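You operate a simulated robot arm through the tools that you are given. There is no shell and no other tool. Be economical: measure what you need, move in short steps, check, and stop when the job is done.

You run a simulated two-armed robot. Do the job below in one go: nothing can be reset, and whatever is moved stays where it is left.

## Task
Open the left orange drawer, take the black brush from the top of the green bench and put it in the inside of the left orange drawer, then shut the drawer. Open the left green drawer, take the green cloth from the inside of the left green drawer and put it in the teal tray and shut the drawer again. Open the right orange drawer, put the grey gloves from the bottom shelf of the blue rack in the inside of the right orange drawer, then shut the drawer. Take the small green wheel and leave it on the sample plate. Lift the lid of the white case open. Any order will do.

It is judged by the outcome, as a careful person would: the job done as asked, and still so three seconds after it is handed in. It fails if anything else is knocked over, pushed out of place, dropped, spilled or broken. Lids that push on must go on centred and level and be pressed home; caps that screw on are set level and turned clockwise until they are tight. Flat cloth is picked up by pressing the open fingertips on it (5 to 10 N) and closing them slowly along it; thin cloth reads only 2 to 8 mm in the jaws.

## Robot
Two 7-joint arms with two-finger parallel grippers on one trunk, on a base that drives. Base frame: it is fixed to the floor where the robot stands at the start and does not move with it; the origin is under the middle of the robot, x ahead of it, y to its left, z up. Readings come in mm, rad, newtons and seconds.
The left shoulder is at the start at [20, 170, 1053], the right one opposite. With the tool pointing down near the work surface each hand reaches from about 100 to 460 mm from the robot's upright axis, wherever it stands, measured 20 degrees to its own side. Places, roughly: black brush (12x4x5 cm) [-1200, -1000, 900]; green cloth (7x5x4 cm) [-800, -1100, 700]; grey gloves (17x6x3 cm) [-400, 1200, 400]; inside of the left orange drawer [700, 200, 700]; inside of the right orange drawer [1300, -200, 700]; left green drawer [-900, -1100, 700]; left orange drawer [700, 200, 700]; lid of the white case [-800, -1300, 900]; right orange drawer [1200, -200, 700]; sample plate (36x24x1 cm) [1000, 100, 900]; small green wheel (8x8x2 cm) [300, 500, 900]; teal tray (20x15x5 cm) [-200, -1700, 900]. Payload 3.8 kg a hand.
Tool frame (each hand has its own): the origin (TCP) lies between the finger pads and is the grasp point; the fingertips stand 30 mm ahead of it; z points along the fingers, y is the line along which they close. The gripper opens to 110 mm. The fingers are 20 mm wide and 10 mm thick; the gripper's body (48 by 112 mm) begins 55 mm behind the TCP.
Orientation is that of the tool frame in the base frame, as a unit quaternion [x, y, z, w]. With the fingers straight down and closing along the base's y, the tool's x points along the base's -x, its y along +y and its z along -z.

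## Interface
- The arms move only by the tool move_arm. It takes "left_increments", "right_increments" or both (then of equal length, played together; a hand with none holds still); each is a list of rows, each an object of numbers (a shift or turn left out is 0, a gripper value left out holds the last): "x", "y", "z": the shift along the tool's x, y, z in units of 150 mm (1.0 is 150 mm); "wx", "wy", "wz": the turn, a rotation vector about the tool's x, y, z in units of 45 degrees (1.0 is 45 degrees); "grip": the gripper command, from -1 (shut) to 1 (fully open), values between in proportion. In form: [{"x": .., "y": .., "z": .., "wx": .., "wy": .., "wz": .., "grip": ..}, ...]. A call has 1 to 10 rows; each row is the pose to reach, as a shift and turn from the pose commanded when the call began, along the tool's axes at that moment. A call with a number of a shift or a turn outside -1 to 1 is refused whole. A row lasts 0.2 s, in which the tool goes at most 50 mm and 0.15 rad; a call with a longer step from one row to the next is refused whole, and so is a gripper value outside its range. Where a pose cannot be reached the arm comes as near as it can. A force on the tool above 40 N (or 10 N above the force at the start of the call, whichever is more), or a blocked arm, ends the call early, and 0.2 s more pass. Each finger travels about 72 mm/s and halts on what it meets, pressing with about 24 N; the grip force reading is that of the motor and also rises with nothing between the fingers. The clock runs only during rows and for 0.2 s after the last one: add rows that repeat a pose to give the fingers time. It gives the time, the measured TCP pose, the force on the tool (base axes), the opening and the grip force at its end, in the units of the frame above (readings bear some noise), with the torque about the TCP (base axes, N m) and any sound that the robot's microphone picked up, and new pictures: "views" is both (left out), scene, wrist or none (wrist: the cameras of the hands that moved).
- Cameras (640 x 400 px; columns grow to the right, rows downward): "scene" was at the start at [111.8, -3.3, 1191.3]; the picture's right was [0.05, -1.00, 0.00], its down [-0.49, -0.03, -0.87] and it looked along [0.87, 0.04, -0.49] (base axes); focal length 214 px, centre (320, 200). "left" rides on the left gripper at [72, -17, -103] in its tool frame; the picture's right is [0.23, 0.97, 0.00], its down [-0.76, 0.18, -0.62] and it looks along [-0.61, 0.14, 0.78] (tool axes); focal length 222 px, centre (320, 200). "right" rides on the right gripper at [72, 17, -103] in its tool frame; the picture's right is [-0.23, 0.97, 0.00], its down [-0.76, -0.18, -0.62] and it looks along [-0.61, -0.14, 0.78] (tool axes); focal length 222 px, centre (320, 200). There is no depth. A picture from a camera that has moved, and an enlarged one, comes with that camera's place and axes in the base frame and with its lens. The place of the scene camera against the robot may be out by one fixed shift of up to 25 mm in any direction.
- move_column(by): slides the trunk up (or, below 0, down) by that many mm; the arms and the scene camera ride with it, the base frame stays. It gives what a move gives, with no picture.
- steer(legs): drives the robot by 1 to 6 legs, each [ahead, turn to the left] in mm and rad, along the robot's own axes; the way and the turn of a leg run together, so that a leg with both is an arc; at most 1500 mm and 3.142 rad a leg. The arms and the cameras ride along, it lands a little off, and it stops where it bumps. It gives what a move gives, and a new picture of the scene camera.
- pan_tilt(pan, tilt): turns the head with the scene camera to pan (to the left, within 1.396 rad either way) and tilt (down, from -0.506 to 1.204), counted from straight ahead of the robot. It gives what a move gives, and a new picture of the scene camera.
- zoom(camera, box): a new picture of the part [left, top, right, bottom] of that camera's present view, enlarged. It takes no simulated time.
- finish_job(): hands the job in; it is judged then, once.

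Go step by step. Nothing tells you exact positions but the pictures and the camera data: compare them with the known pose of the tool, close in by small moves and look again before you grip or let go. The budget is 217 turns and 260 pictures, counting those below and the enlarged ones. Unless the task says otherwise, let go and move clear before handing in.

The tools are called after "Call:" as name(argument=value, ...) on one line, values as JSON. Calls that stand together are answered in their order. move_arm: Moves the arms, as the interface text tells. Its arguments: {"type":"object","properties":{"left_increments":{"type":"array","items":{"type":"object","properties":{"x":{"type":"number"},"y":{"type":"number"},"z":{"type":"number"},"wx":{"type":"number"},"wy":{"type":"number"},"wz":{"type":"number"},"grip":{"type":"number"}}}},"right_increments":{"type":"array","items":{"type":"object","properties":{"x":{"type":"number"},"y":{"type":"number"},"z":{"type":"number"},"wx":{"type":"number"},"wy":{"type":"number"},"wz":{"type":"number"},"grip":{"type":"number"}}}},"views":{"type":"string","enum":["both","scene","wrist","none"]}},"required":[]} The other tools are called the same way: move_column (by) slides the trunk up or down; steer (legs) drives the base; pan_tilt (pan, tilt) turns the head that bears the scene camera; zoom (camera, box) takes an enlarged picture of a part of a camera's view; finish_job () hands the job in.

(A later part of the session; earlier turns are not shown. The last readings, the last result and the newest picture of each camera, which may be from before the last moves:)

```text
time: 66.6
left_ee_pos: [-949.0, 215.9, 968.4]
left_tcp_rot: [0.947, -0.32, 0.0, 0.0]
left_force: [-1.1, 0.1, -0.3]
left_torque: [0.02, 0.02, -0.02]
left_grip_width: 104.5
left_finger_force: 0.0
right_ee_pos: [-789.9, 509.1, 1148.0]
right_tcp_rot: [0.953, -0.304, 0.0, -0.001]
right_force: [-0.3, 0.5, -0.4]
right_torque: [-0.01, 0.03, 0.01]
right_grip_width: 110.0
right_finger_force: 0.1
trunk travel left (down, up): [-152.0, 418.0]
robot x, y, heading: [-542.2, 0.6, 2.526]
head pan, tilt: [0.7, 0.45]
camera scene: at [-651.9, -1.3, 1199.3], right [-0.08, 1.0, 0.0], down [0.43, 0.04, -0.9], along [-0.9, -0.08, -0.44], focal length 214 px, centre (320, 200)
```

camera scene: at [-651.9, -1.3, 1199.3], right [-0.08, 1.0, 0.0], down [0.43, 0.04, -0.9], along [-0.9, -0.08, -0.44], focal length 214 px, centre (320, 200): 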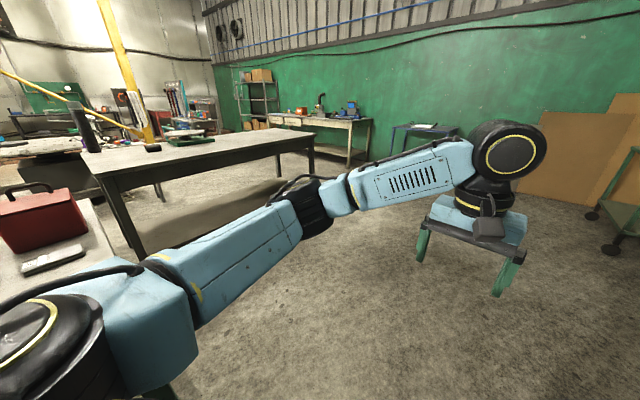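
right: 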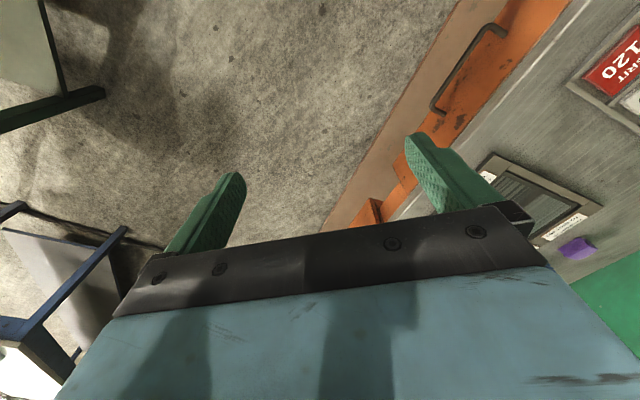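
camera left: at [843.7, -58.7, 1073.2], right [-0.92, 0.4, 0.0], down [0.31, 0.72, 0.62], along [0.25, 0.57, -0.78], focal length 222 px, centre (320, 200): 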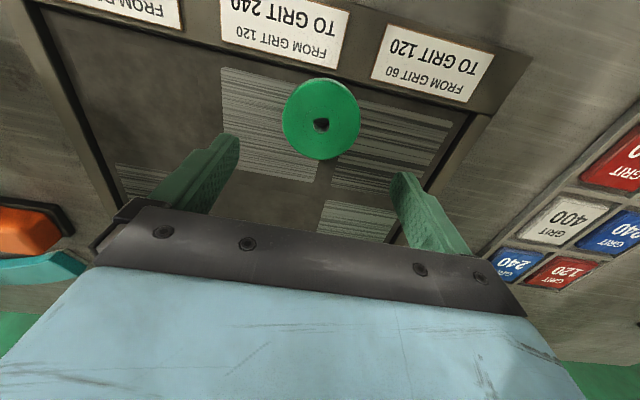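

The blue rack is right here, with the gloves (grey with orange) on its bottom shelf near [-390, 1196, 350]. I'll do the gloves first: tuck in both hands, then drive up in front of the rack.

Call:
move_arm(right_increments=[{"x": 0.25}, {"x": 0.5}, {"x": 0.75}, {"x": 1.0}, {"x": 1.0}], left_increments=[{"x": 0.25}, {"x": 0.5}, {"x": 0.75}, {"x": 1.0}, {"x": 1.0}], views="none")

Call:
steer(legs=[[426, 0], [0, -1.568], [400, 0]])

Call:
pan_tilt(pan=0.1, tilt=0.75)

```text
time: 67.8
left_ee_pos: [-829.4, 122.9, 969.0]
left_tcp_rot: [0.948, -0.319, 0.0, 0.0]
left_force: [0.1, 0.5, -0.4]
left_torque: [0.0, 0.01, 0.01]
left_grip_width: 104.6
left_finger_force: 0.0
right_ee_pos: [-669.9, 422.6, 1149.9]
right_tcp_rot: [0.953, -0.305, 0.0, 0.0]
right_force: [-0.5, -0.8, -0.1]
right_torque: [-0.01, -0.02, 0.05]
right_grip_width: 110.5
right_finger_force: 0.0
trunk travel left (down, up): [-152.0, 418.0]
robot x, y, heading: [-546.4, 2.3, 2.532]
head pan, tilt: [0.7, 0.45]
```

```text
time: 76.3
left_ee_pos: [-550.2, 866.3, 969.3]
left_tcp_rot: [-0.448, 0.894, -0.001, 0.0]
left_force: [0.9, 0.6, -0.5]
left_torque: [0.0, -0.01, 0.0]
left_grip_width: 104.7
left_finger_force: 0.2
right_ee_pos: [-247.7, 711.1, 1150.0]
right_tcp_rot: [-0.463, 0.886, 0.0, 0.0]
right_force: [1.0, 0.4, 0.1]
right_torque: [0.04, 0.03, -0.01]
right_grip_width: 109.9
right_finger_force: 0.0
trunk travel left (down, up): [-152.0, 418.0]
robot x, y, heading: [-667.9, 581.1, 0.968]
head pan, tilt: [0.7, 0.45]
camera scene: at [-663.5, 681.1, 1199.2], right [1.0, 0.09, 0.0], down [0.04, -0.43, -0.9], along [-0.09, 0.9, -0.44], focal length 214 px, centre (320, 200)
```

scene: 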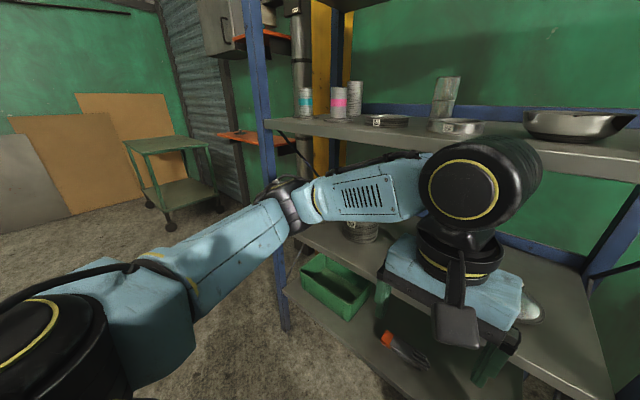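

```text
time: 77.3
left_ee_pos: [-550.2, 867.6, 968.7]
left_tcp_rot: [-0.448, 0.894, -0.001, 0.0]
left_force: [-0.2, 0.3, -0.3]
left_torque: [0.02, 0.0, 0.0]
left_grip_width: 104.4
left_finger_force: 0.1
right_ee_pos: [-248.2, 710.1, 1150.7]
right_tcp_rot: [-0.463, 0.886, -0.002, 0.0]
right_force: [0.0, -0.1, -0.3]
right_torque: [-0.02, 0.01, 0.04]
right_grip_width: 109.9
right_finger_force: 0.0
trunk travel left (down, up): [-152.0, 418.0]
robot x, y, heading: [-669.8, 580.2, 0.959]
head pan, tilt: [0.099, 0.75]
camera scene: at [-615.0, 661.8, 1172.9], right [0.88, -0.48, 0.0], down [-0.33, -0.6, -0.73], along [0.35, 0.64, -0.68], focal length 214 px, centre (320, 200)
```

scene: 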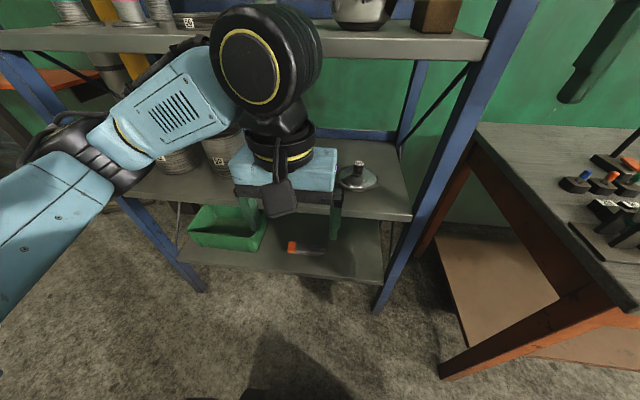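

Gloves are about 656 mm ahead and 111 mm left, with ample gap (about 330 to 735 mm) under the second shelf. I lower the trunk fully, tuck the right hand and lower the left hand in front of the rack.

Call:
move_column(by=-150)

Call:
move_arm(right_increments=[{"x": 0.2}, {"x": 0.4}, {"x": 0.6}, {"x": 0.8}, {"x": 1.0}, {"x": 1.0}], left_increments=[{"x": 0.2}, {"x": 0.4}, {"x": 0.5, "z": 0.2}, {"x": 0.5, "z": 0.5}, {"x": 0.5, "z": 0.8}, {"x": 0.5, "z": 1.0}], views="none")

Call:
move_arm(right_increments=[{"x": 0.2}, {"x": 0.4}, {"x": 0.4}, {"x": 0.4}], left_increments=[{"z": 0.3}, {"z": 0.6}, {"z": 0.9}, {"z": 1.0}], views="scene")

```text
time: 79.0
left_ee_pos: [-551.2, 866.7, 818.6]
left_tcp_rot: [-0.449, 0.894, -0.001, 0.0]
left_force: [-0.3, 0.2, -0.4]
left_torque: [0.04, 0.01, -0.02]
left_grip_width: 104.7
left_finger_force: 0.0
right_ee_pos: [-247.6, 710.0, 1000.9]
right_tcp_rot: [-0.464, 0.886, -0.001, -0.001]
right_force: [-1.0, -0.5, -0.1]
right_torque: [-0.01, -0.02, 0.01]
right_grip_width: 110.0
right_finger_force: 0.1
trunk travel left (down, up): [-2.0, 568.0]
robot x, y, heading: [-667.1, 579.2, 0.965]
head pan, tilt: [0.099, 0.75]
```

```text
time: 80.5
left_ee_pos: [-596.7, 806.0, 668.7]
left_tcp_rot: [-0.449, 0.894, -0.001, 0.0]
left_force: [0.4, -0.3, -0.5]
left_torque: [0.03, 0.03, 0.01]
left_grip_width: 104.7
left_finger_force: 0.1
right_ee_pos: [-332.8, 586.7, 1000.0]
right_tcp_rot: [-0.463, 0.886, 0.001, 0.001]
right_force: [-0.8, -0.6, -0.7]
right_torque: [0.05, -0.03, 0.0]
right_grip_width: 109.9
right_finger_force: 0.0
trunk travel left (down, up): [-2.0, 568.0]
robot x, y, heading: [-668.0, 581.7, 0.964]
head pan, tilt: [0.099, 0.75]
```

```text
time: 81.5
left_ee_pos: [-595.5, 805.7, 518.1]
left_tcp_rot: [-0.448, 0.894, -0.001, 0.001]
left_force: [-0.2, 0.0, 0.0]
left_torque: [-0.01, -0.01, -0.01]
left_grip_width: 104.5
left_finger_force: 0.0
right_ee_pos: [-368.8, 535.9, 998.8]
right_tcp_rot: [-0.463, 0.887, -0.001, 0.001]
right_force: [0.4, 0.6, 0.5]
right_torque: [0.07, -0.01, 0.0]
right_grip_width: 109.8
right_finger_force: 0.1
trunk travel left (down, up): [-2.0, 568.0]
robot x, y, heading: [-665.8, 580.8, 0.966]
head pan, tilt: [0.099, 0.75]
camera scene: at [-615.0, 661.8, 1022.8], right [0.88, -0.48, 0.0], down [-0.33, -0.6, -0.73], along [0.35, 0.64, -0.68], focal length 214 px, centre (320, 200)
```

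scene: 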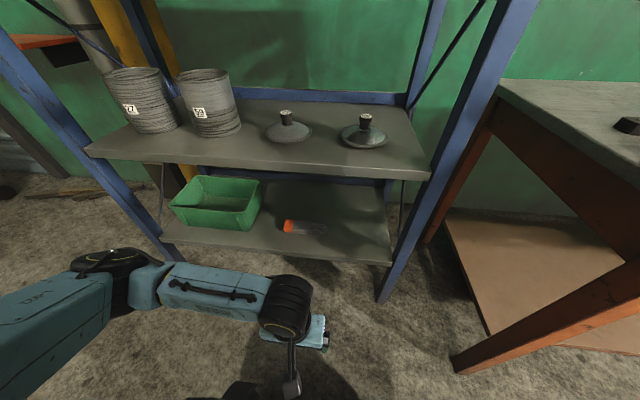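

The lidded pans, crate and gloves are clearly visible. I lower the left hand to about z 400, and drive 240 mm toward the rack.

Call:
move_arm(left_increments=[{"y": 0.2, "z": 0.3}, {"y": 0.27, "z": 0.6}, {"y": 0.27, "z": 0.78}, {"y": 0.27, "z": 0.78}], views="none")

Call:
steer(legs=[[240, -0.01]])

Call:
move_arm(left_increments=[{"x": -0.1}, {"x": -0.2}], views="wrist")

```text
refused: row 1 steps farther than a row can; nothing moved
```

```text
time: 83.2
left_ee_pos: [-455.4, 999.1, 518.7]
left_tcp_rot: [-0.442, 0.897, -0.001, 0.001]
left_force: [-0.2, 0.3, -0.6]
left_torque: [0.02, 0.01, -0.03]
left_grip_width: 104.3
left_finger_force: 0.0
right_ee_pos: [-231.7, 727.2, 999.2]
right_tcp_rot: [-0.457, 0.89, -0.001, 0.0]
right_force: [0.6, -0.8, 0.1]
right_torque: [-0.03, 0.02, -0.02]
right_grip_width: 110.1
right_finger_force: 0.1
trunk travel left (down, up): [-2.0, 568.0]
robot x, y, heading: [-529.2, 775.1, 0.953]
head pan, tilt: [0.099, 0.75]
camera scene: at [-476.7, 856.2, 1022.8], right [0.87, -0.5, 0.0], down [-0.34, -0.59, -0.73], along [0.36, 0.63, -0.68], focal length 214 px, centre (320, 200)
```

scene: 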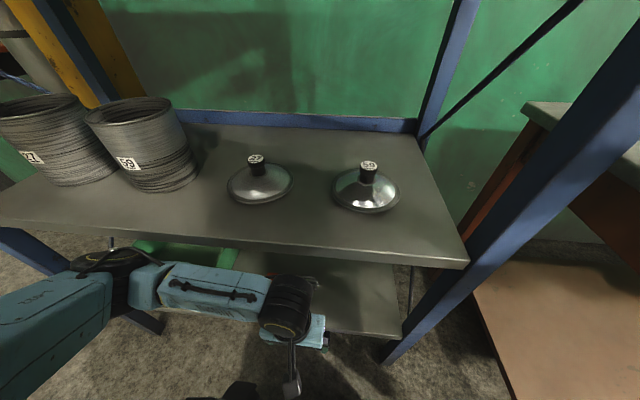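

```text
time: 83.8
left_ee_pos: [-437.1, 1022.4, 519.4]
left_tcp_rot: [-0.442, 0.897, -0.001, 0.0]
left_force: [-0.2, -0.1, 0.9]
left_torque: [0.04, 0.01, -0.01]
left_grip_width: 104.7
left_finger_force: 0.1
right_ee_pos: [-231.9, 727.4, 998.3]
right_tcp_rot: [-0.457, 0.889, -0.001, 0.001]
right_force: [0.2, 0.4, 0.7]
right_torque: [-0.02, 0.03, -0.02]
right_grip_width: 110.2
right_finger_force: 0.1
trunk travel left (down, up): [-2.0, 568.0]
robot x, y, heading: [-528.6, 775.1, 0.954]
head pan, tilt: [0.099, 0.75]
camera left: at [-465.9, 955.0, 622.8], right [-0.91, 0.41, 0.0], down [0.32, 0.71, 0.62], along [0.26, 0.57, -0.78], focal length 222 px, centre (320, 200)
```

left: 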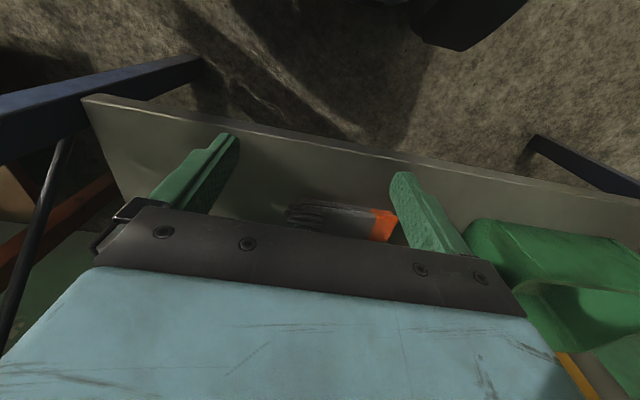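

The gloves are at about [-388, 1207] along the shelf edge direction, so I need the jaws turned 90° to close across them. I turn the left hand in two stages and lower it in front of the shelf.

Call:
move_arm(left_increments=[{"wz": -0.17}, {"wz": -0.34}, {"wz": -0.51}, {"wz": -0.68}, {"wz": -0.85}, {"wz": -1.0}, {"wz": -1.0, "z": 0.25}, {"wz": -1.0, "z": 0.5}, {"wz": -1.0, "z": 0.75}, {"wz": -1.0, "z": 0.75}], views="none")

Call:
move_arm(left_increments=[{"wz": -0.17}, {"wz": -0.34}, {"wz": -0.51}, {"wz": -0.68}, {"wz": -0.85}, {"wz": -1.0}, {"wz": -1.0}], views="both")

```text
time: 86.0
left_ee_pos: [-436.5, 1022.6, 407.1]
left_tcp_rot: [0.752, -0.659, 0.002, 0.0]
left_force: [0.5, 0.5, 0.0]
left_torque: [-0.02, 0.0, 0.02]
left_grip_width: 104.5
left_finger_force: 0.1
right_ee_pos: [-231.3, 727.7, 998.9]
right_tcp_rot: [-0.457, 0.89, 0.0, 0.0]
right_force: [0.0, 0.1, 0.8]
right_torque: [-0.01, 0.0, -0.01]
right_grip_width: 109.7
right_finger_force: 0.0
trunk travel left (down, up): [-2.0, 568.0]
robot x, y, heading: [-532.4, 778.4, 0.952]
head pan, tilt: [0.099, 0.75]
```

```text
time: 87.6
left_ee_pos: [-437.4, 1024.3, 404.8]
left_tcp_rot: [0.947, -0.32, 0.001, 0.0]
left_force: [-0.9, 0.0, -0.2]
left_torque: [-0.04, -0.04, 0.0]
left_grip_width: 104.6
left_finger_force: 0.1
right_ee_pos: [-232.3, 727.8, 998.0]
right_tcp_rot: [-0.457, 0.889, -0.001, 0.0]
right_force: [-0.5, 0.1, -0.2]
right_torque: [0.02, 0.0, 0.03]
right_grip_width: 110.0
right_finger_force: 0.0
trunk travel left (down, up): [-2.0, 568.0]
robot x, y, heading: [-530.0, 775.2, 0.95]
head pan, tilt: [0.099, 0.75]
camera scene: at [-476.8, 856.1, 1022.8], right [0.87, -0.5, 0.0], down [-0.34, -0.59, -0.73], along [0.36, 0.64, -0.68], focal length 214 px, centre (320, 200)
camera left: at [-368.4, 992.8, 509.7], right [-0.41, -0.91, 0.0], down [-0.71, 0.32, 0.62], along [-0.57, 0.25, -0.78], focal length 222 px, centre (320, 200)
```

scene: 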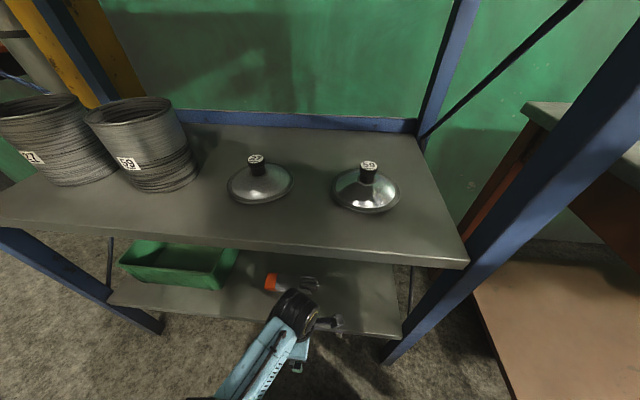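
left: 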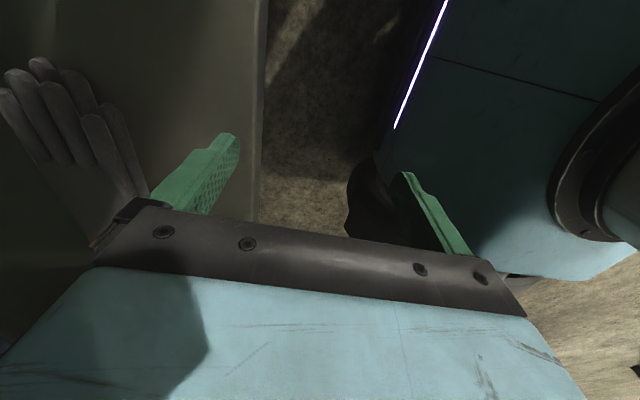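

The jaws now close across the gloves. I shift left, then reach in under the second shelf toward the gloves, and look.

Call:
move_arm(left_increments=[{"x": -0.25}, {"x": -0.45}, {"x": -0.45, "y": -0.25, "grip": 1}, {"x": -0.45, "y": -0.5, "grip": 1}, {"x": -0.45, "y": -0.75, "grip": 1}, {"x": -0.45, "y": -0.75, "grip": 1}], views="both")

```text
time: 89.0
left_ee_pos: [-422.8, 1153.5, 405.1]
left_tcp_rot: [0.947, -0.323, 0.001, 0.0]
left_force: [0.5, 0.2, 1.2]
left_torque: [0.07, -0.04, -0.01]
left_grip_width: 110.0
left_finger_force: 0.0
right_ee_pos: [-230.6, 726.2, 999.1]
right_tcp_rot: [-0.457, 0.889, 0.0, 0.0]
right_force: [-0.1, -0.7, -0.4]
right_torque: [0.0, 0.03, 0.02]
right_grip_width: 109.8
right_finger_force: 0.0
trunk travel left (down, up): [-2.0, 568.0]
robot x, y, heading: [-530.3, 774.9, 0.954]
head pan, tilt: [0.099, 0.75]
camera scene: at [-476.7, 856.1, 1022.9], right [0.87, -0.5, 0.0], down [-0.34, -0.59, -0.73], along [0.36, 0.64, -0.68], focal length 214 px, centre (320, 200)
camera left: at [-352.8, 1122.0, 509.7], right [-0.41, -0.91, 0.0], down [-0.71, 0.32, 0.62], along [-0.57, 0.26, -0.78], focal length 222 px, centre (320, 200)
```

scene: 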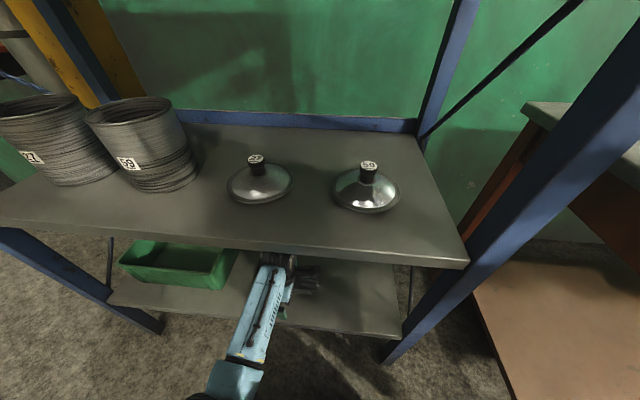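
left: 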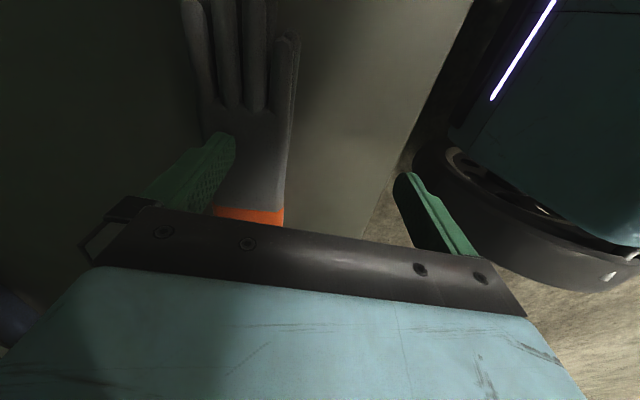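

The glove lies neatly along the tool's x axis. I centre the jaws over it and begin descending.

Call:
move_arm(left_increments=[{"y": -0.25}, {"y": -0.37}, {"y": -0.37, "z": 0.1}, {"y": -0.37, "z": 0.17}, {"y": -0.37, "z": 0.17}], views="wrist")

```text
time: 90.2
left_ee_pos: [-387.1, 1197.5, 380.1]
left_tcp_rot: [0.947, -0.322, 0.001, 0.001]
left_force: [0.3, 0.0, -1.3]
left_torque: [-0.01, 0.0, -0.02]
left_grip_width: 110.0
left_finger_force: 0.1
right_ee_pos: [-230.8, 728.2, 999.5]
right_tcp_rot: [-0.457, 0.889, -0.001, 0.001]
right_force: [0.4, 0.9, 0.3]
right_torque: [0.01, -0.02, -0.03]
right_grip_width: 110.3
right_finger_force: 0.0
trunk travel left (down, up): [-2.0, 568.0]
robot x, y, heading: [-528.1, 773.6, 0.959]
head pan, tilt: [0.099, 0.75]
camera left: at [-318.3, 1166.7, 483.8], right [-0.41, -0.91, 0.0], down [-0.71, 0.32, 0.62], along [-0.57, 0.26, -0.78], focal length 222 px, centre (320, 200)
```

left: 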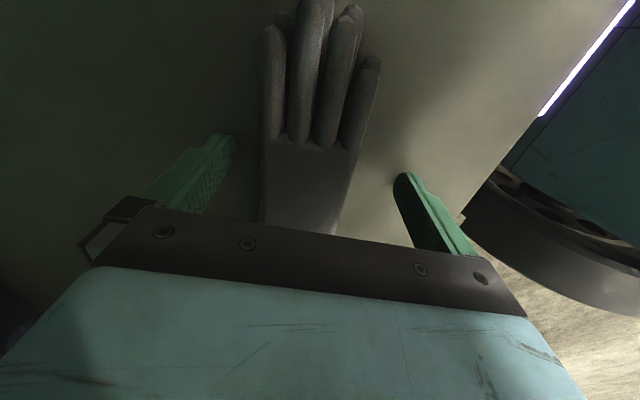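

Centred well. I descend in small steps to just touch the shelf.

Call:
move_arm(left_increments=[{"z": 0.03}, {"z": 0.06}, {"z": 0.085}, {"z": 0.085}], views="wrist")

```text
time: 90.7
left_ee_pos: [-387.2, 1198.8, 380.2]
left_tcp_rot: [0.947, -0.322, 0.0, -0.001]
left_force: [-3.4, -1.9, 15.3]
left_torque: [-0.82, 0.63, -0.12]
left_grip_width: 110.1
left_finger_force: 0.0
right_ee_pos: [-231.2, 728.4, 999.6]
right_tcp_rot: [-0.457, 0.889, 0.001, 0.002]
right_force: [-0.8, -0.5, 1.1]
right_torque: [0.02, 0.0, 0.02]
right_grip_width: 110.1
right_finger_force: 0.1
trunk travel left (down, up): [-2.0, 568.0]
robot x, y, heading: [-530.5, 772.5, 0.955]
head pan, tilt: [0.099, 0.75]
stopped in row 2 (left hand): the force on the tool passed its limit at 50 N (the readings are from after the stop); the commanded pose is now the measured one
camera left: at [-317.1, 1167.4, 483.6], right [-0.41, -0.91, 0.0], down [-0.71, 0.32, 0.62], along [-0.57, 0.26, -0.78], focal length 222 px, centre (320, 200)
```

left: 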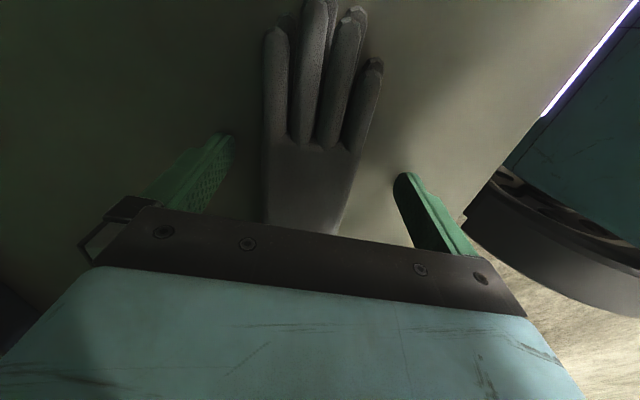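

The fingertips touch the shelf (z about 350). I raise 2 mm and close on the glove.

Call:
move_arm(left_increments=[{"z": -0.015, "grip": 0.6}, {"z": -0.015, "grip": 0.2}, {"z": -0.015, "grip": -0.2}, {"z": -0.015, "grip": -0.6}, {"z": -0.015, "grip": -0.8}, {"z": -0.015, "grip": -0.8}], views="wrist")

```text
time: 92.1
left_ee_pos: [-387.5, 1199.2, 381.3]
left_tcp_rot: [0.947, -0.321, 0.001, 0.0]
left_force: [0.6, 0.1, -0.1]
left_torque: [-0.01, 0.0, -0.01]
left_grip_width: 57.4
left_finger_force: 23.8
right_ee_pos: [-231.8, 727.9, 998.7]
right_tcp_rot: [-0.456, 0.89, 0.0, 0.0]
right_force: [-0.4, -0.2, 0.7]
right_torque: [0.02, 0.03, 0.02]
right_grip_width: 110.2
right_finger_force: 0.1
trunk travel left (down, up): [-2.0, 568.0]
robot x, y, heading: [-532.2, 777.6, 0.955]
head pan, tilt: [0.099, 0.75]
camera left: at [-317.8, 1167.5, 484.3], right [-0.41, -0.91, 0.0], down [-0.71, 0.32, 0.62], along [-0.57, 0.26, -0.78], focal length 222 px, centre (320, 200)
```

left: 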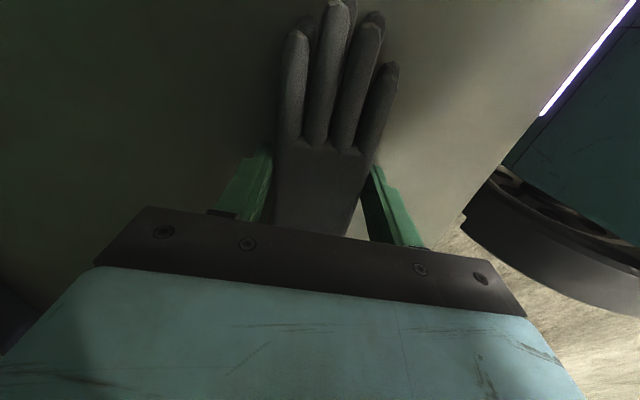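

Gripped at 57 mm. I lift 30 mm and draw the gloves out from under the shelf.

Call:
move_arm(left_increments=[{"z": -0.1}, {"z": -0.2}, {"z": -0.22, "y": 0.2}, {"z": -0.22, "y": 0.45}, {"z": -0.22, "y": 0.7}, {"z": -0.22, "y": 1.0}, {"z": -0.22, "y": 1.0}], views="wrist")

```text
time: 93.5
left_ee_pos: [-430.3, 1189.5, 479.9]
left_tcp_rot: [0.941, -0.318, 0.013, -0.112]
left_force: [-0.4, -0.9, -0.9]
left_torque: [0.06, 0.0, 0.0]
left_grip_width: 57.9
left_finger_force: 24.0
right_ee_pos: [-236.0, 733.3, 1000.3]
right_tcp_rot: [-0.457, 0.889, -0.006, 0.0]
right_force: [0.0, 0.1, -0.1]
right_torque: [-0.03, 0.0, 0.01]
right_grip_width: 110.2
right_finger_force: 0.0
trunk travel left (down, up): [-2.0, 568.0]
robot x, y, heading: [-531.0, 774.5, 0.951]
head pan, tilt: [0.099, 0.75]
stopped in row 6 (left hand): the arm was blocked; the commanded pose is now the measured one
camera left: at [-370.9, 1136.0, 581.2], right [-0.4, -0.89, -0.22], down [-0.77, 0.2, 0.6], along [-0.49, 0.41, -0.77], focal length 222 px, centre (320, 200)
```

left: 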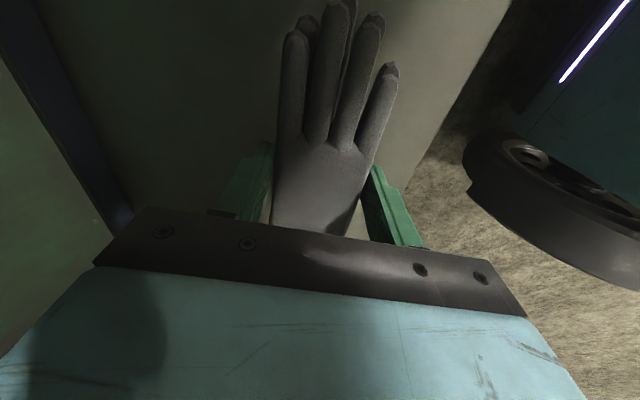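

The hand rose and tilted unexpectedly, and the arm was blocked. I check the scene before anything else.

Call:
zoom(camera="scene", box=[0, 0, 640, 400])

```text
1.00 times, centred on (320, 200) of scene (not enlarged: the box is as wide or as high as the picture)
camera zoom: at [-480.5, 863.1, 1022.3], right [0.87, -0.5, 0.01], down [-0.34, -0.6, -0.73], along [0.37, 0.63, -0.68], focal length 214 px, centre (320, 200)
```

zoom: 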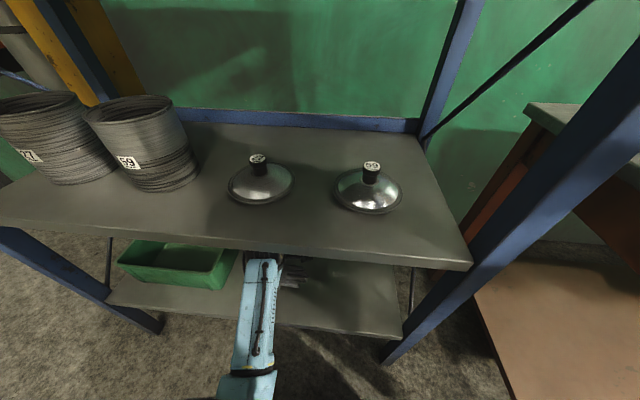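

The shelf's items are undisturbed, but the wrist has risen toward the shelf's underside. I bring the hand back down level to where it was before pulling.

Call:
move_arm(left_increments=[{"x": 0.05, "y": -0.03, "z": 0.12, "wx": -0.07, "wy": 0.015}, {"x": 0.1, "y": -0.06, "z": 0.23, "wx": -0.14, "wy": 0.03}, {"x": 0.15, "y": -0.09, "z": 0.35, "wx": -0.21, "wy": 0.045}, {"x": 0.209, "y": -0.127, "z": 0.463, "wx": -0.28, "wy": 0.06}, {"x": 0.209, "y": -0.127, "z": 0.463, "wx": -0.28, "wy": 0.06}], views="both")

```text
time: 94.7
left_ee_pos: [-393.9, 1190.4, 409.9]
left_tcp_rot: [0.948, -0.318, -0.007, 0.006]
left_force: [-0.3, -0.5, -1.0]
left_torque: [0.04, 0.0, -0.01]
left_grip_width: 57.7
left_finger_force: 24.1
right_ee_pos: [-232.0, 727.2, 998.8]
right_tcp_rot: [-0.457, 0.889, -0.001, 0.0]
right_force: [-0.3, 0.8, -0.2]
right_torque: [-0.03, 0.02, 0.02]
right_grip_width: 110.1
right_finger_force: 0.1
trunk travel left (down, up): [-2.0, 568.0]
robot x, y, heading: [-528.1, 774.5, 0.956]
head pan, tilt: [0.099, 0.75]
camera scene: at [-477.0, 856.2, 1022.8], right [0.87, -0.5, 0.0], down [-0.34, -0.59, -0.73], along [0.36, 0.64, -0.68], focal length 214 px, centre (320, 200)
camera left: at [-321.7, 1160.0, 512.2], right [-0.41, -0.91, 0.01], down [-0.7, 0.32, 0.63], along [-0.58, 0.25, -0.77], focal length 222 px, centre (320, 200)
```

scene: 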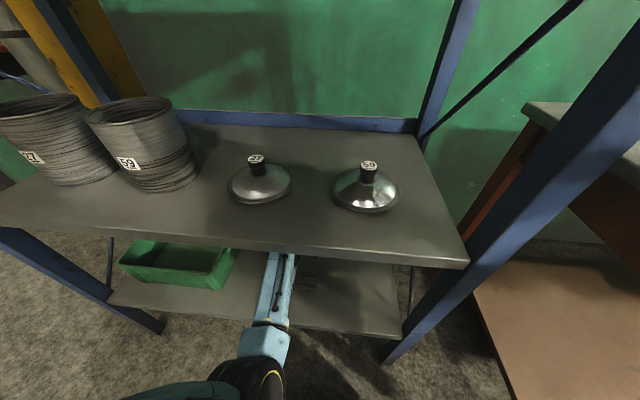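
left: 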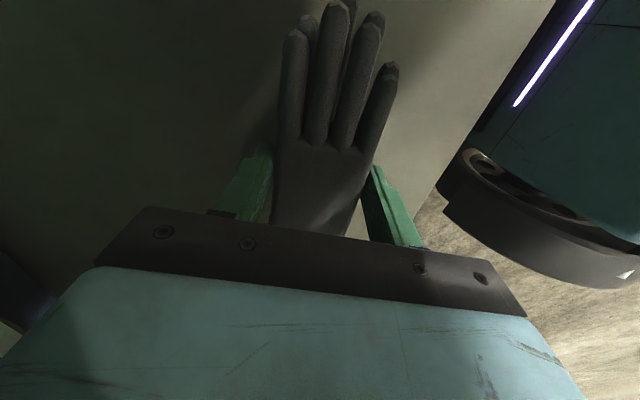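

Level again with gloves held. Instead of folding the arm, I back the whole robot straight out of the rack.

Call:
steer(legs=[[-330, 0]])

```text
time: 96.9
left_ee_pos: [-583.9, 924.3, 415.0]
left_tcp_rot: [0.948, -0.317, -0.007, 0.001]
left_force: [-0.1, 0.2, -0.8]
left_torque: [0.03, 0.0, 0.01]
left_grip_width: 57.6
left_finger_force: 24.2
right_ee_pos: [-423.6, 457.6, 998.1]
right_tcp_rot: [-0.458, 0.889, -0.001, 0.0]
right_force: [0.0, 0.5, -1.5]
right_torque: [0.02, 0.03, 0.02]
right_grip_width: 109.9
right_finger_force: 0.1
trunk travel left (down, up): [-2.0, 568.0]
robot x, y, heading: [-723.3, 504.6, 0.951]
head pan, tilt: [0.099, 0.75]
camera scene: at [-669.3, 585.7, 1022.8], right [0.87, -0.49, 0.0], down [-0.34, -0.59, -0.73], along [0.36, 0.64, -0.68], focal length 214 px, centre (320, 200)
```

scene: 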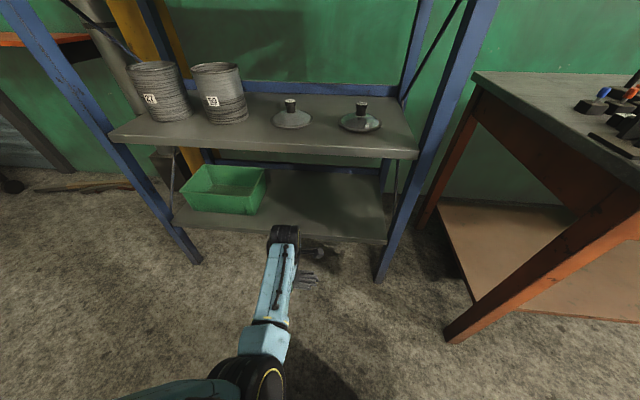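

Clear of the rack with the gloves. I raise the trunk and drive along to face the right orange drawer, whose handle I triangulate at about [1080, -387, 722].

Call:
move_column(by=150)

Call:
steer(legs=[[-260, 0], [0, -1.565], [1000, 0], [912, 0], [0, 1.571]])

```text
time: 98.7
left_ee_pos: [-586.1, 925.3, 562.9]
left_tcp_rot: [0.948, -0.317, -0.008, 0.0]
left_force: [0.2, -0.1, -0.9]
left_torque: [0.03, 0.02, 0.01]
left_grip_width: 57.8
left_finger_force: 24.0
right_ee_pos: [-422.9, 457.7, 1148.0]
right_tcp_rot: [-0.458, 0.889, -0.001, 0.0]
right_force: [-0.7, -0.1, 0.8]
right_torque: [0.02, 0.01, 0.0]
right_grip_width: 109.9
right_finger_force: 0.0
trunk travel left (down, up): [-152.0, 418.0]
robot x, y, heading: [-723.7, 502.3, 0.954]
head pan, tilt: [0.099, 0.75]
```

```text
time: 117.3
left_ee_pos: [780.0, -413.1, 563.2]
left_tcp_rot: [0.947, -0.321, -0.007, 0.0]
left_force: [0.1, 0.7, -0.9]
left_torque: [-0.02, -0.02, 0.02]
left_grip_width: 57.8
left_finger_force: 23.2
right_ee_pos: [936.3, -882.6, 1148.2]
right_tcp_rot: [-0.453, 0.891, 0.0, 0.0]
right_force: [-0.3, -0.1, -0.9]
right_torque: [-0.01, -0.04, 0.01]
right_grip_width: 109.9
right_finger_force: 0.1
trunk travel left (down, up): [-152.0, 418.0]
robot x, y, heading: [636.1, -835.4, 0.947]
head pan, tilt: [0.099, 0.75]
camera scene: at [692.2, -751.9, 1172.8], right [0.86, -0.5, 0.0], down [-0.34, -0.59, -0.73], along [0.37, 0.63, -0.68], focal length 214 px, centre (320, 200)
```

scene: 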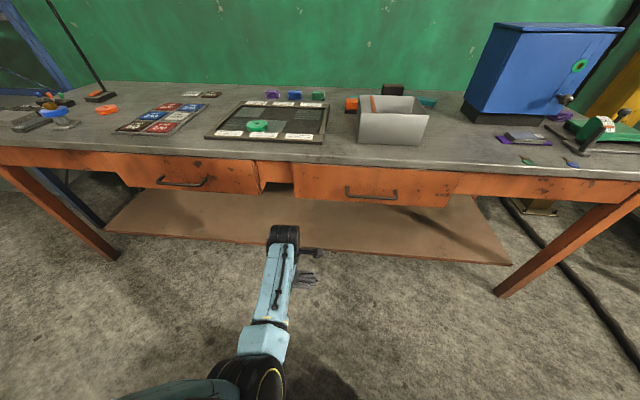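

I stand before the right drawer. I lift the left hand with the gloves above bench height and turn the right hand 90° so it can grip the handle bar.

Call:
move_arm(left_increments=[{"z": -0.2}, {"z": -0.4}, {"z": -0.6}, {"z": -0.8}, {"z": -1.0}, {"z": -1.0}], right_increments=[{"wz": 0.17, "x": -0.2}, {"wz": 0.34, "x": -0.4}, {"wz": 0.51, "x": -0.6}, {"wz": 0.68, "x": -0.8}, {"wz": 0.85, "x": -1.0}, {"wz": 1.0, "x": -1.0}], views="none")

Call:
move_arm(left_increments=[{"z": -0.2}, {"z": -0.4}, {"z": -0.6}, {"z": -0.8}, {"z": -1.0}, {"z": -1.0}], right_increments=[{"wz": 0.17, "z": 0.2}, {"wz": 0.34, "z": 0.4}, {"wz": 0.51, "z": 0.6}, {"wz": 0.68, "z": 0.8}, {"wz": 0.85, "z": 1.0}, {"wz": 1.0, "z": 1.0}], views="both")

```text
time: 118.7
left_ee_pos: [770.1, -407.4, 689.7]
left_tcp_rot: [0.948, -0.318, -0.023, 0.003]
left_force: [-0.5, -1.1, -0.8]
left_torque: [-0.01, -0.03, 0.07]
left_grip_width: 57.6
left_finger_force: 24.4
left hand out of reach, approached as far as the arm can: row 5, 6
right_ee_pos: [1024.0, -761.8, 1148.2]
right_tcp_rot: [-0.077, 0.997, 0.001, 0.001]
right_force: [-0.1, 0.0, 0.1]
right_torque: [-0.03, 0.0, -0.04]
right_grip_width: 109.8
right_finger_force: 0.0
trunk travel left (down, up): [-152.0, 418.0]
robot x, y, heading: [637.2, -833.1, 0.942]
head pan, tilt: [0.099, 0.75]
```

```text
time: 120.3
left_ee_pos: [798.5, -332.2, 732.2]
left_tcp_rot: [0.953, -0.3, -0.04, -0.001]
left_force: [0.0, 0.8, -0.5]
left_torque: [0.0, 0.01, 0.0]
left_grip_width: 57.4
left_finger_force: 24.4
left hand out of reach, approached as far as the arm can: row 1, 2, 3, 4, 5, 6
right_ee_pos: [1023.4, -762.1, 997.7]
right_tcp_rot: [0.311, 0.95, 0.001, 0.0]
right_force: [1.3, 0.6, -0.2]
right_torque: [-0.02, -0.03, 0.0]
right_grip_width: 109.9
right_finger_force: 0.0
trunk travel left (down, up): [-152.0, 418.0]
robot x, y, heading: [636.3, -833.5, 0.943]
head pan, tilt: [0.099, 0.75]
stopped in row 6 (left hand): the arm was blocked; the commanded pose is now the measured one
camera scene: at [692.1, -751.8, 1172.8], right [0.86, -0.5, 0.0], down [-0.34, -0.59, -0.73], along [0.37, 0.63, -0.68], focal length 214 px, centre (320, 200)
camera right: at [976.2, -705.5, 1101.9], right [0.76, 0.65, 0.0], down [0.51, -0.59, 0.62], along [0.41, -0.47, -0.78], focal length 222 px, centre (320, 200)
camera left: at [877.6, -363.1, 829.0], right [-0.37, -0.93, 0.0], down [-0.68, 0.27, 0.68], along [-0.64, 0.25, -0.73], focal length 222 px, centre (320, 200)
```

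scene: 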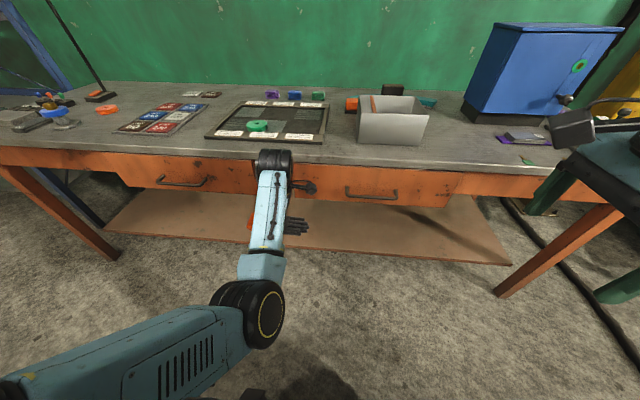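
right: 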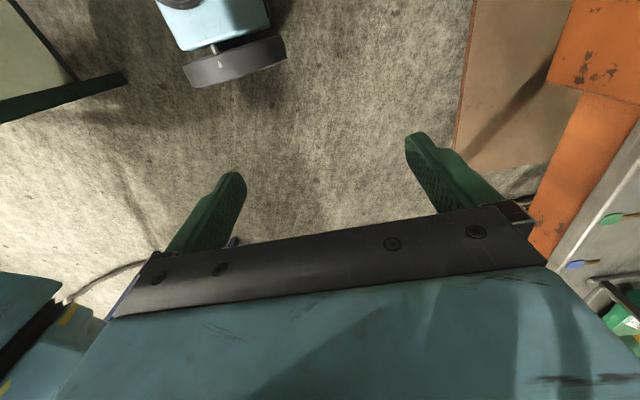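
left: 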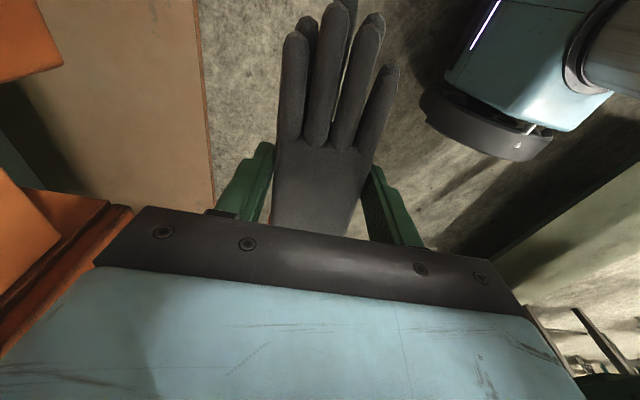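

The left arm is stuck at a joint limit in its turned pose. I back off a bit and unwind the left wrist to its original turn while drawing it back.

Call:
steer(legs=[[-150, 0]])

Call:
move_arm(left_increments=[{"wz": 0.17, "y": 0.1, "z": 0.1}, {"wz": 0.34, "y": 0.2, "z": 0.2}, {"wz": 0.51, "y": 0.3, "z": 0.3}, {"wz": 0.68, "y": 0.4, "z": 0.4}, {"wz": 0.85, "y": 0.5, "z": 0.4}, {"wz": 1.0, "y": 0.6, "z": 0.4}, {"wz": 1.0, "y": 0.6, "z": 0.4}], views="none")

Call:
move_arm(left_increments=[{"wz": 0.17}, {"wz": 0.34}, {"wz": 0.51}, {"wz": 0.68}, {"wz": 0.85}, {"wz": 1.0}, {"wz": 1.0}], views="scene")

```text
time: 121.7
left_ee_pos: [712.5, -452.9, 732.2]
left_tcp_rot: [0.953, -0.299, -0.039, -0.002]
left_force: [1.5, -0.4, -0.5]
left_torque: [0.02, 0.0, -0.04]
left_grip_width: 57.4
left_finger_force: 23.6
right_ee_pos: [936.9, -881.6, 998.9]
right_tcp_rot: [0.31, 0.951, 0.001, 0.0]
right_force: [-0.1, -0.4, 0.5]
right_torque: [0.06, -0.02, -0.01]
right_grip_width: 109.9
right_finger_force: 0.1
trunk travel left (down, up): [-152.0, 418.0]
robot x, y, heading: [549.8, -947.7, 0.943]
head pan, tilt: [0.099, 0.75]
camera scene: at [604.8, -872.6, 1172.9], right [0.87, -0.5, 0.0], down [-0.34, -0.59, -0.73], along [0.37, 0.63, -0.68], focal length 214 px, centre (320, 200)
```

scene: 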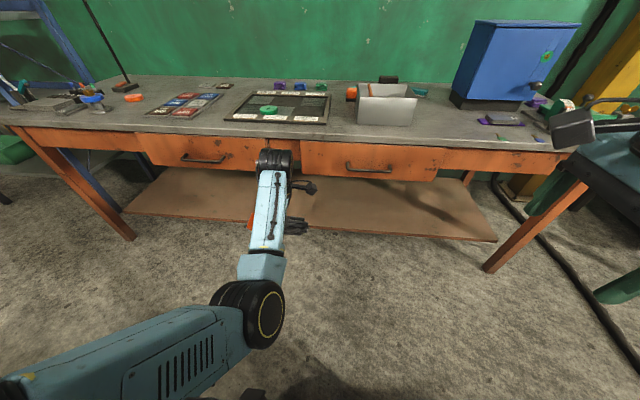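

```text
time: 123.3
left_ee_pos: [657.2, -525.0, 674.9]
left_tcp_rot: [0.766, -0.641, -0.036, 0.014]
left_force: [-0.3, 0.8, -1.5]
left_torque: [0.02, 0.02, 0.04]
left_grip_width: 57.7
left_finger_force: 23.6
right_ee_pos: [938.3, -880.9, 999.6]
right_tcp_rot: [0.31, 0.951, 0.001, 0.0]
right_force: [-0.2, 0.3, 0.1]
right_torque: [0.02, 0.02, -0.04]
right_grip_width: 110.2
right_finger_force: 0.0
trunk travel left (down, up): [-152.0, 418.0]
robot x, y, heading: [549.7, -954.3, 0.946]
head pan, tilt: [0.099, 0.75]
```

```text
time: 124.9
left_ee_pos: [656.7, -524.8, 674.1]
left_tcp_rot: [-0.462, 0.886, 0.028, -0.026]
left_force: [0.9, 0.4, -1.3]
left_torque: [-0.02, -0.04, -0.01]
left_grip_width: 57.8
left_finger_force: 23.5
right_ee_pos: [936.0, -882.7, 998.5]
right_tcp_rot: [0.309, 0.951, 0.002, 0.001]
right_force: [0.1, 0.1, 0.7]
right_torque: [0.02, 0.0, 0.0]
right_grip_width: 110.0
right_finger_force: 0.1
trunk travel left (down, up): [-152.0, 418.0]
robot x, y, heading: [551.1, -950.3, 0.946]
head pan, tilt: [0.099, 0.75]
camera scene: at [605.2, -872.1, 1172.8], right [0.87, -0.5, 0.0], down [-0.34, -0.59, -0.73], along [0.37, 0.63, -0.68], focal length 214 px, centre (320, 200)
```

scene: 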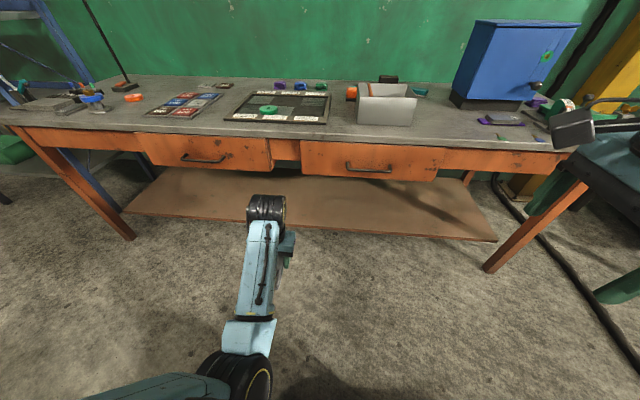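

The wrist is unwound. I raise the left hand now.

Call:
move_arm(left_increments=[{"z": -0.2}, {"z": -0.4}, {"z": -0.6}, {"z": -0.8}, {"z": -1.0}, {"z": -1.0}], views="none")

Call:
move_arm(left_increments=[{"z": -0.2}, {"z": -0.4}, {"z": -0.6}, {"z": -0.8}, {"z": -1.0}, {"z": -1.0}], views="scene")

```text
time: 126.5
left_ee_pos: [657.5, -464.9, 707.9]
left_tcp_rot: [-0.472, 0.879, 0.045, -0.05]
left_force: [0.4, -0.5, -0.4]
left_torque: [0.01, 0.02, 0.0]
left_grip_width: 57.7
left_finger_force: 23.6
left hand out of reach, approached as far as the arm can: row 1, 2, 3, 4, 5, 6
right_ee_pos: [937.6, -881.7, 997.9]
right_tcp_rot: [0.311, 0.95, 0.001, 0.0]
right_force: [0.0, -0.7, -1.0]
right_torque: [0.0, 0.02, -0.02]
right_grip_width: 109.6
right_finger_force: 0.1
trunk travel left (down, up): [-152.0, 418.0]
robot x, y, heading: [553.2, -954.3, 0.948]
head pan, tilt: [0.099, 0.75]
stopped in row 6 (left hand): the arm was blocked; the commanded pose is now the measured one
```

```text
time: 127.9
left_ee_pos: [696.8, -393.4, 807.4]
left_tcp_rot: [-0.472, 0.879, 0.044, -0.048]
left_force: [0.0, 0.2, -2.1]
left_torque: [-0.01, 0.0, 0.03]
left_grip_width: 57.7
left_finger_force: 24.0
left hand out of reach, approached as far as the arm can: row 1, 2, 3, 4, 5, 6
right_ee_pos: [937.4, -882.2, 997.6]
right_tcp_rot: [0.31, 0.951, 0.001, 0.0]
right_force: [-0.7, -0.5, 0.1]
right_torque: [-0.02, -0.02, -0.03]
right_grip_width: 109.9
right_finger_force: 0.1
trunk travel left (down, up): [-152.0, 418.0]
robot x, y, heading: [552.7, -952.7, 0.95]
head pan, tilt: [0.099, 0.75]
camera scene: at [605.1, -872.1, 1172.8], right [0.87, -0.5, 0.0], down [-0.34, -0.59, -0.73], along [0.37, 0.63, -0.68], focal length 214 px, centre (320, 200)
```

scene: 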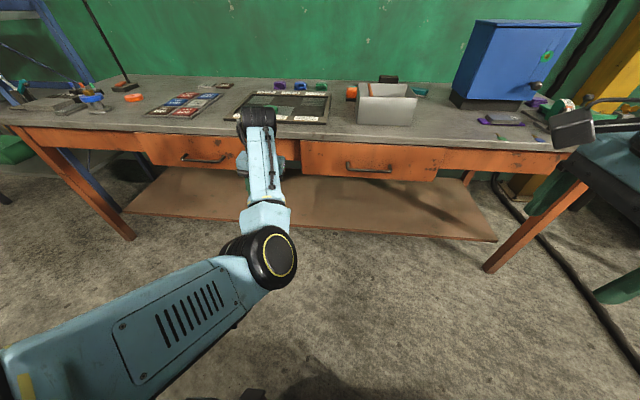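

The arm rises only while extending, its elbow being in an awkward posture. I continue up toward the original high pose, where the elbow was natural.

Call:
move_arm(left_increments=[{"z": -0.2, "wx": 0.05, "wy": -0.02}, {"z": -0.4, "wx": 0.1, "wy": -0.04}, {"z": -0.6, "wx": 0.156, "wy": -0.055}, {"z": -0.8, "wx": 0.156, "wy": -0.055}, {"z": -1.0, "wx": 0.156, "wy": -0.055}, {"z": -1.0, "wx": 0.156, "wy": -0.055}], views="none")

Call:
move_arm(left_increments=[{"z": -0.2}, {"z": -0.4}, {"z": -0.6}, {"z": -0.8}, {"z": -0.8}, {"z": -0.8}], views="scene")

```text
time: 129.3
left_ee_pos: [733.1, -355.3, 952.0]
left_tcp_rot: [-0.471, 0.882, -0.001, 0.0]
left_force: [-1.0, -0.8, -1.2]
left_torque: [-0.02, 0.01, -0.02]
left_grip_width: 57.5
left_finger_force: 24.4
left hand out of reach, approached as far as the arm can: row 1, 2, 3, 4, 5, 6
right_ee_pos: [937.4, -880.7, 999.1]
right_tcp_rot: [0.311, 0.951, 0.001, 0.001]
right_force: [-0.9, -0.2, 0.6]
right_torque: [-0.04, 0.01, 0.03]
right_grip_width: 110.1
right_finger_force: 0.0
trunk travel left (down, up): [-152.0, 418.0]
robot x, y, heading: [548.8, -953.7, 0.949]
head pan, tilt: [0.099, 0.75]
```

```text
time: 130.7
left_ee_pos: [732.7, -353.0, 1071.4]
left_tcp_rot: [-0.471, 0.882, 0.0, 0.0]
left_force: [0.7, 0.6, -0.4]
left_torque: [0.02, -0.04, 0.02]
left_grip_width: 57.8
left_finger_force: 23.7
right_ee_pos: [937.5, -880.2, 998.3]
right_tcp_rot: [0.31, 0.951, 0.0, 0.001]
right_force: [-0.2, 0.7, 0.0]
right_torque: [-0.01, -0.01, 0.01]
right_grip_width: 110.0
right_finger_force: 0.2
trunk travel left (down, up): [-152.0, 418.0]
robot x, y, heading: [546.7, -956.5, 0.951]
head pan, tilt: [0.099, 0.75]
camera scene: at [605.1, -872.2, 1172.8], right [0.87, -0.5, 0.0], down [-0.34, -0.59, -0.73], along [0.37, 0.63, -0.68], focal length 214 px, centre (320, 200)
```

scene: 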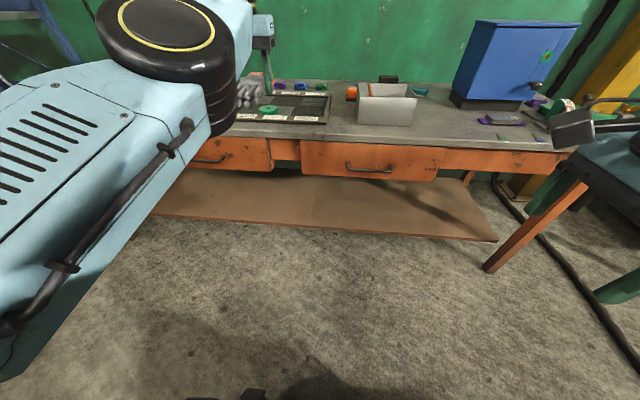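

The left hand is high now. I draw it back to about 450 mm ahead for carrying.

Call:
move_arm(left_increments=[{"x": 0.2}, {"x": 0.4}, {"x": 0.6}, {"x": 0.8}, {"x": 1.0}, {"x": 1.0}], views="scene")

```text
time: 132.1
left_ee_pos: [729.2, -367.4, 1075.1]
left_tcp_rot: [-0.472, 0.882, -0.001, 0.0]
left_force: [0.8, -0.9, -0.5]
left_torque: [-0.02, 0.02, 0.0]
left_grip_width: 57.6
left_finger_force: 23.8
left hand out of reach, approached as far as the arm can: row 1, 2, 3, 4, 5, 6
right_ee_pos: [938.0, -881.3, 998.2]
right_tcp_rot: [0.31, 0.951, 0.001, 0.001]
right_force: [0.3, -0.6, -0.6]
right_torque: [0.02, -0.01, 0.02]
right_grip_width: 110.2
right_finger_force: 0.1
trunk travel left (down, up): [-152.0, 418.0]
robot x, y, heading: [548.5, -952.3, 0.946]
head pan, tilt: [0.099, 0.75]
camera scene: at [605.2, -872.2, 1172.8], right [0.87, -0.5, 0.0], down [-0.34, -0.59, -0.73], along [0.37, 0.63, -0.68], focal length 214 px, centre (320, 200)
```

scene: 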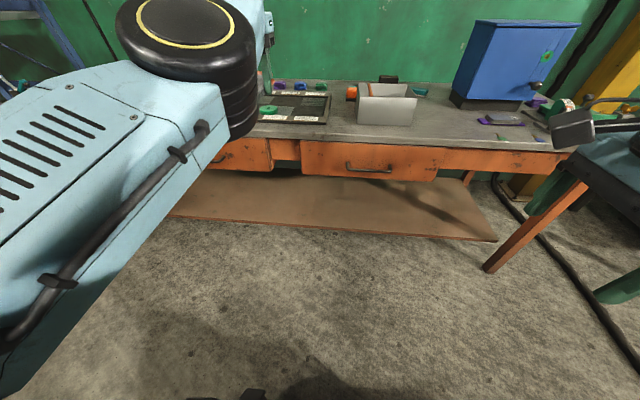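

The arm is held by a joint limit with its elbow swung inward. I try moving the hand outward to the left, which should swing the elbow out again.

Call:
move_arm(left_increments=[{"y": 0.25}, {"y": 0.5}, {"y": 0.75}, {"y": 1.0}, {"y": 1.0, "x": 0.2}, {"y": 1.0, "x": 0.4}, {"y": 1.0, "x": 0.6}, {"y": 1.0, "x": 0.6}], views="scene")

```text
time: 133.9
left_ee_pos: [557.9, -355.9, 1072.8]
left_tcp_rot: [-0.471, 0.882, -0.001, 0.0]
left_force: [0.1, -0.6, -0.5]
left_torque: [0.03, -0.03, 0.03]
left_grip_width: 57.6
left_finger_force: 24.1
left hand out of reach, approached as far as the arm can: row 7
right_ee_pos: [938.3, -880.1, 997.4]
right_tcp_rot: [0.31, 0.951, 0.0, -0.001]
right_force: [0.1, 0.7, -0.3]
right_torque: [0.01, -0.02, -0.01]
right_grip_width: 110.0
right_finger_force: 0.1
trunk travel left (down, up): [-152.0, 418.0]
robot x, y, heading: [549.4, -953.0, 0.947]
head pan, tilt: [0.099, 0.75]
camera scene: at [605.2, -872.1, 1172.8], right [0.87, -0.5, 0.0], down [-0.34, -0.59, -0.73], along [0.37, 0.63, -0.68], focal length 214 px, centre (320, 200)
```

scene: 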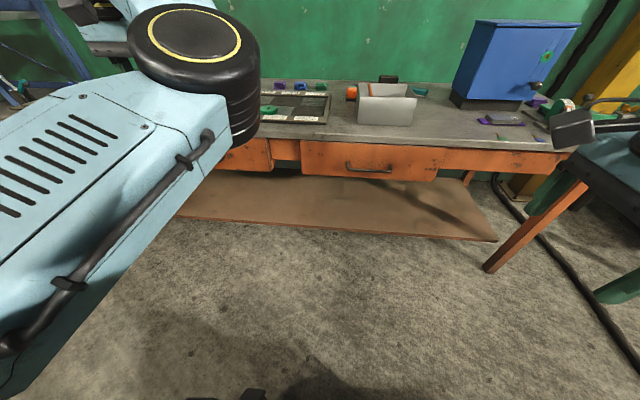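

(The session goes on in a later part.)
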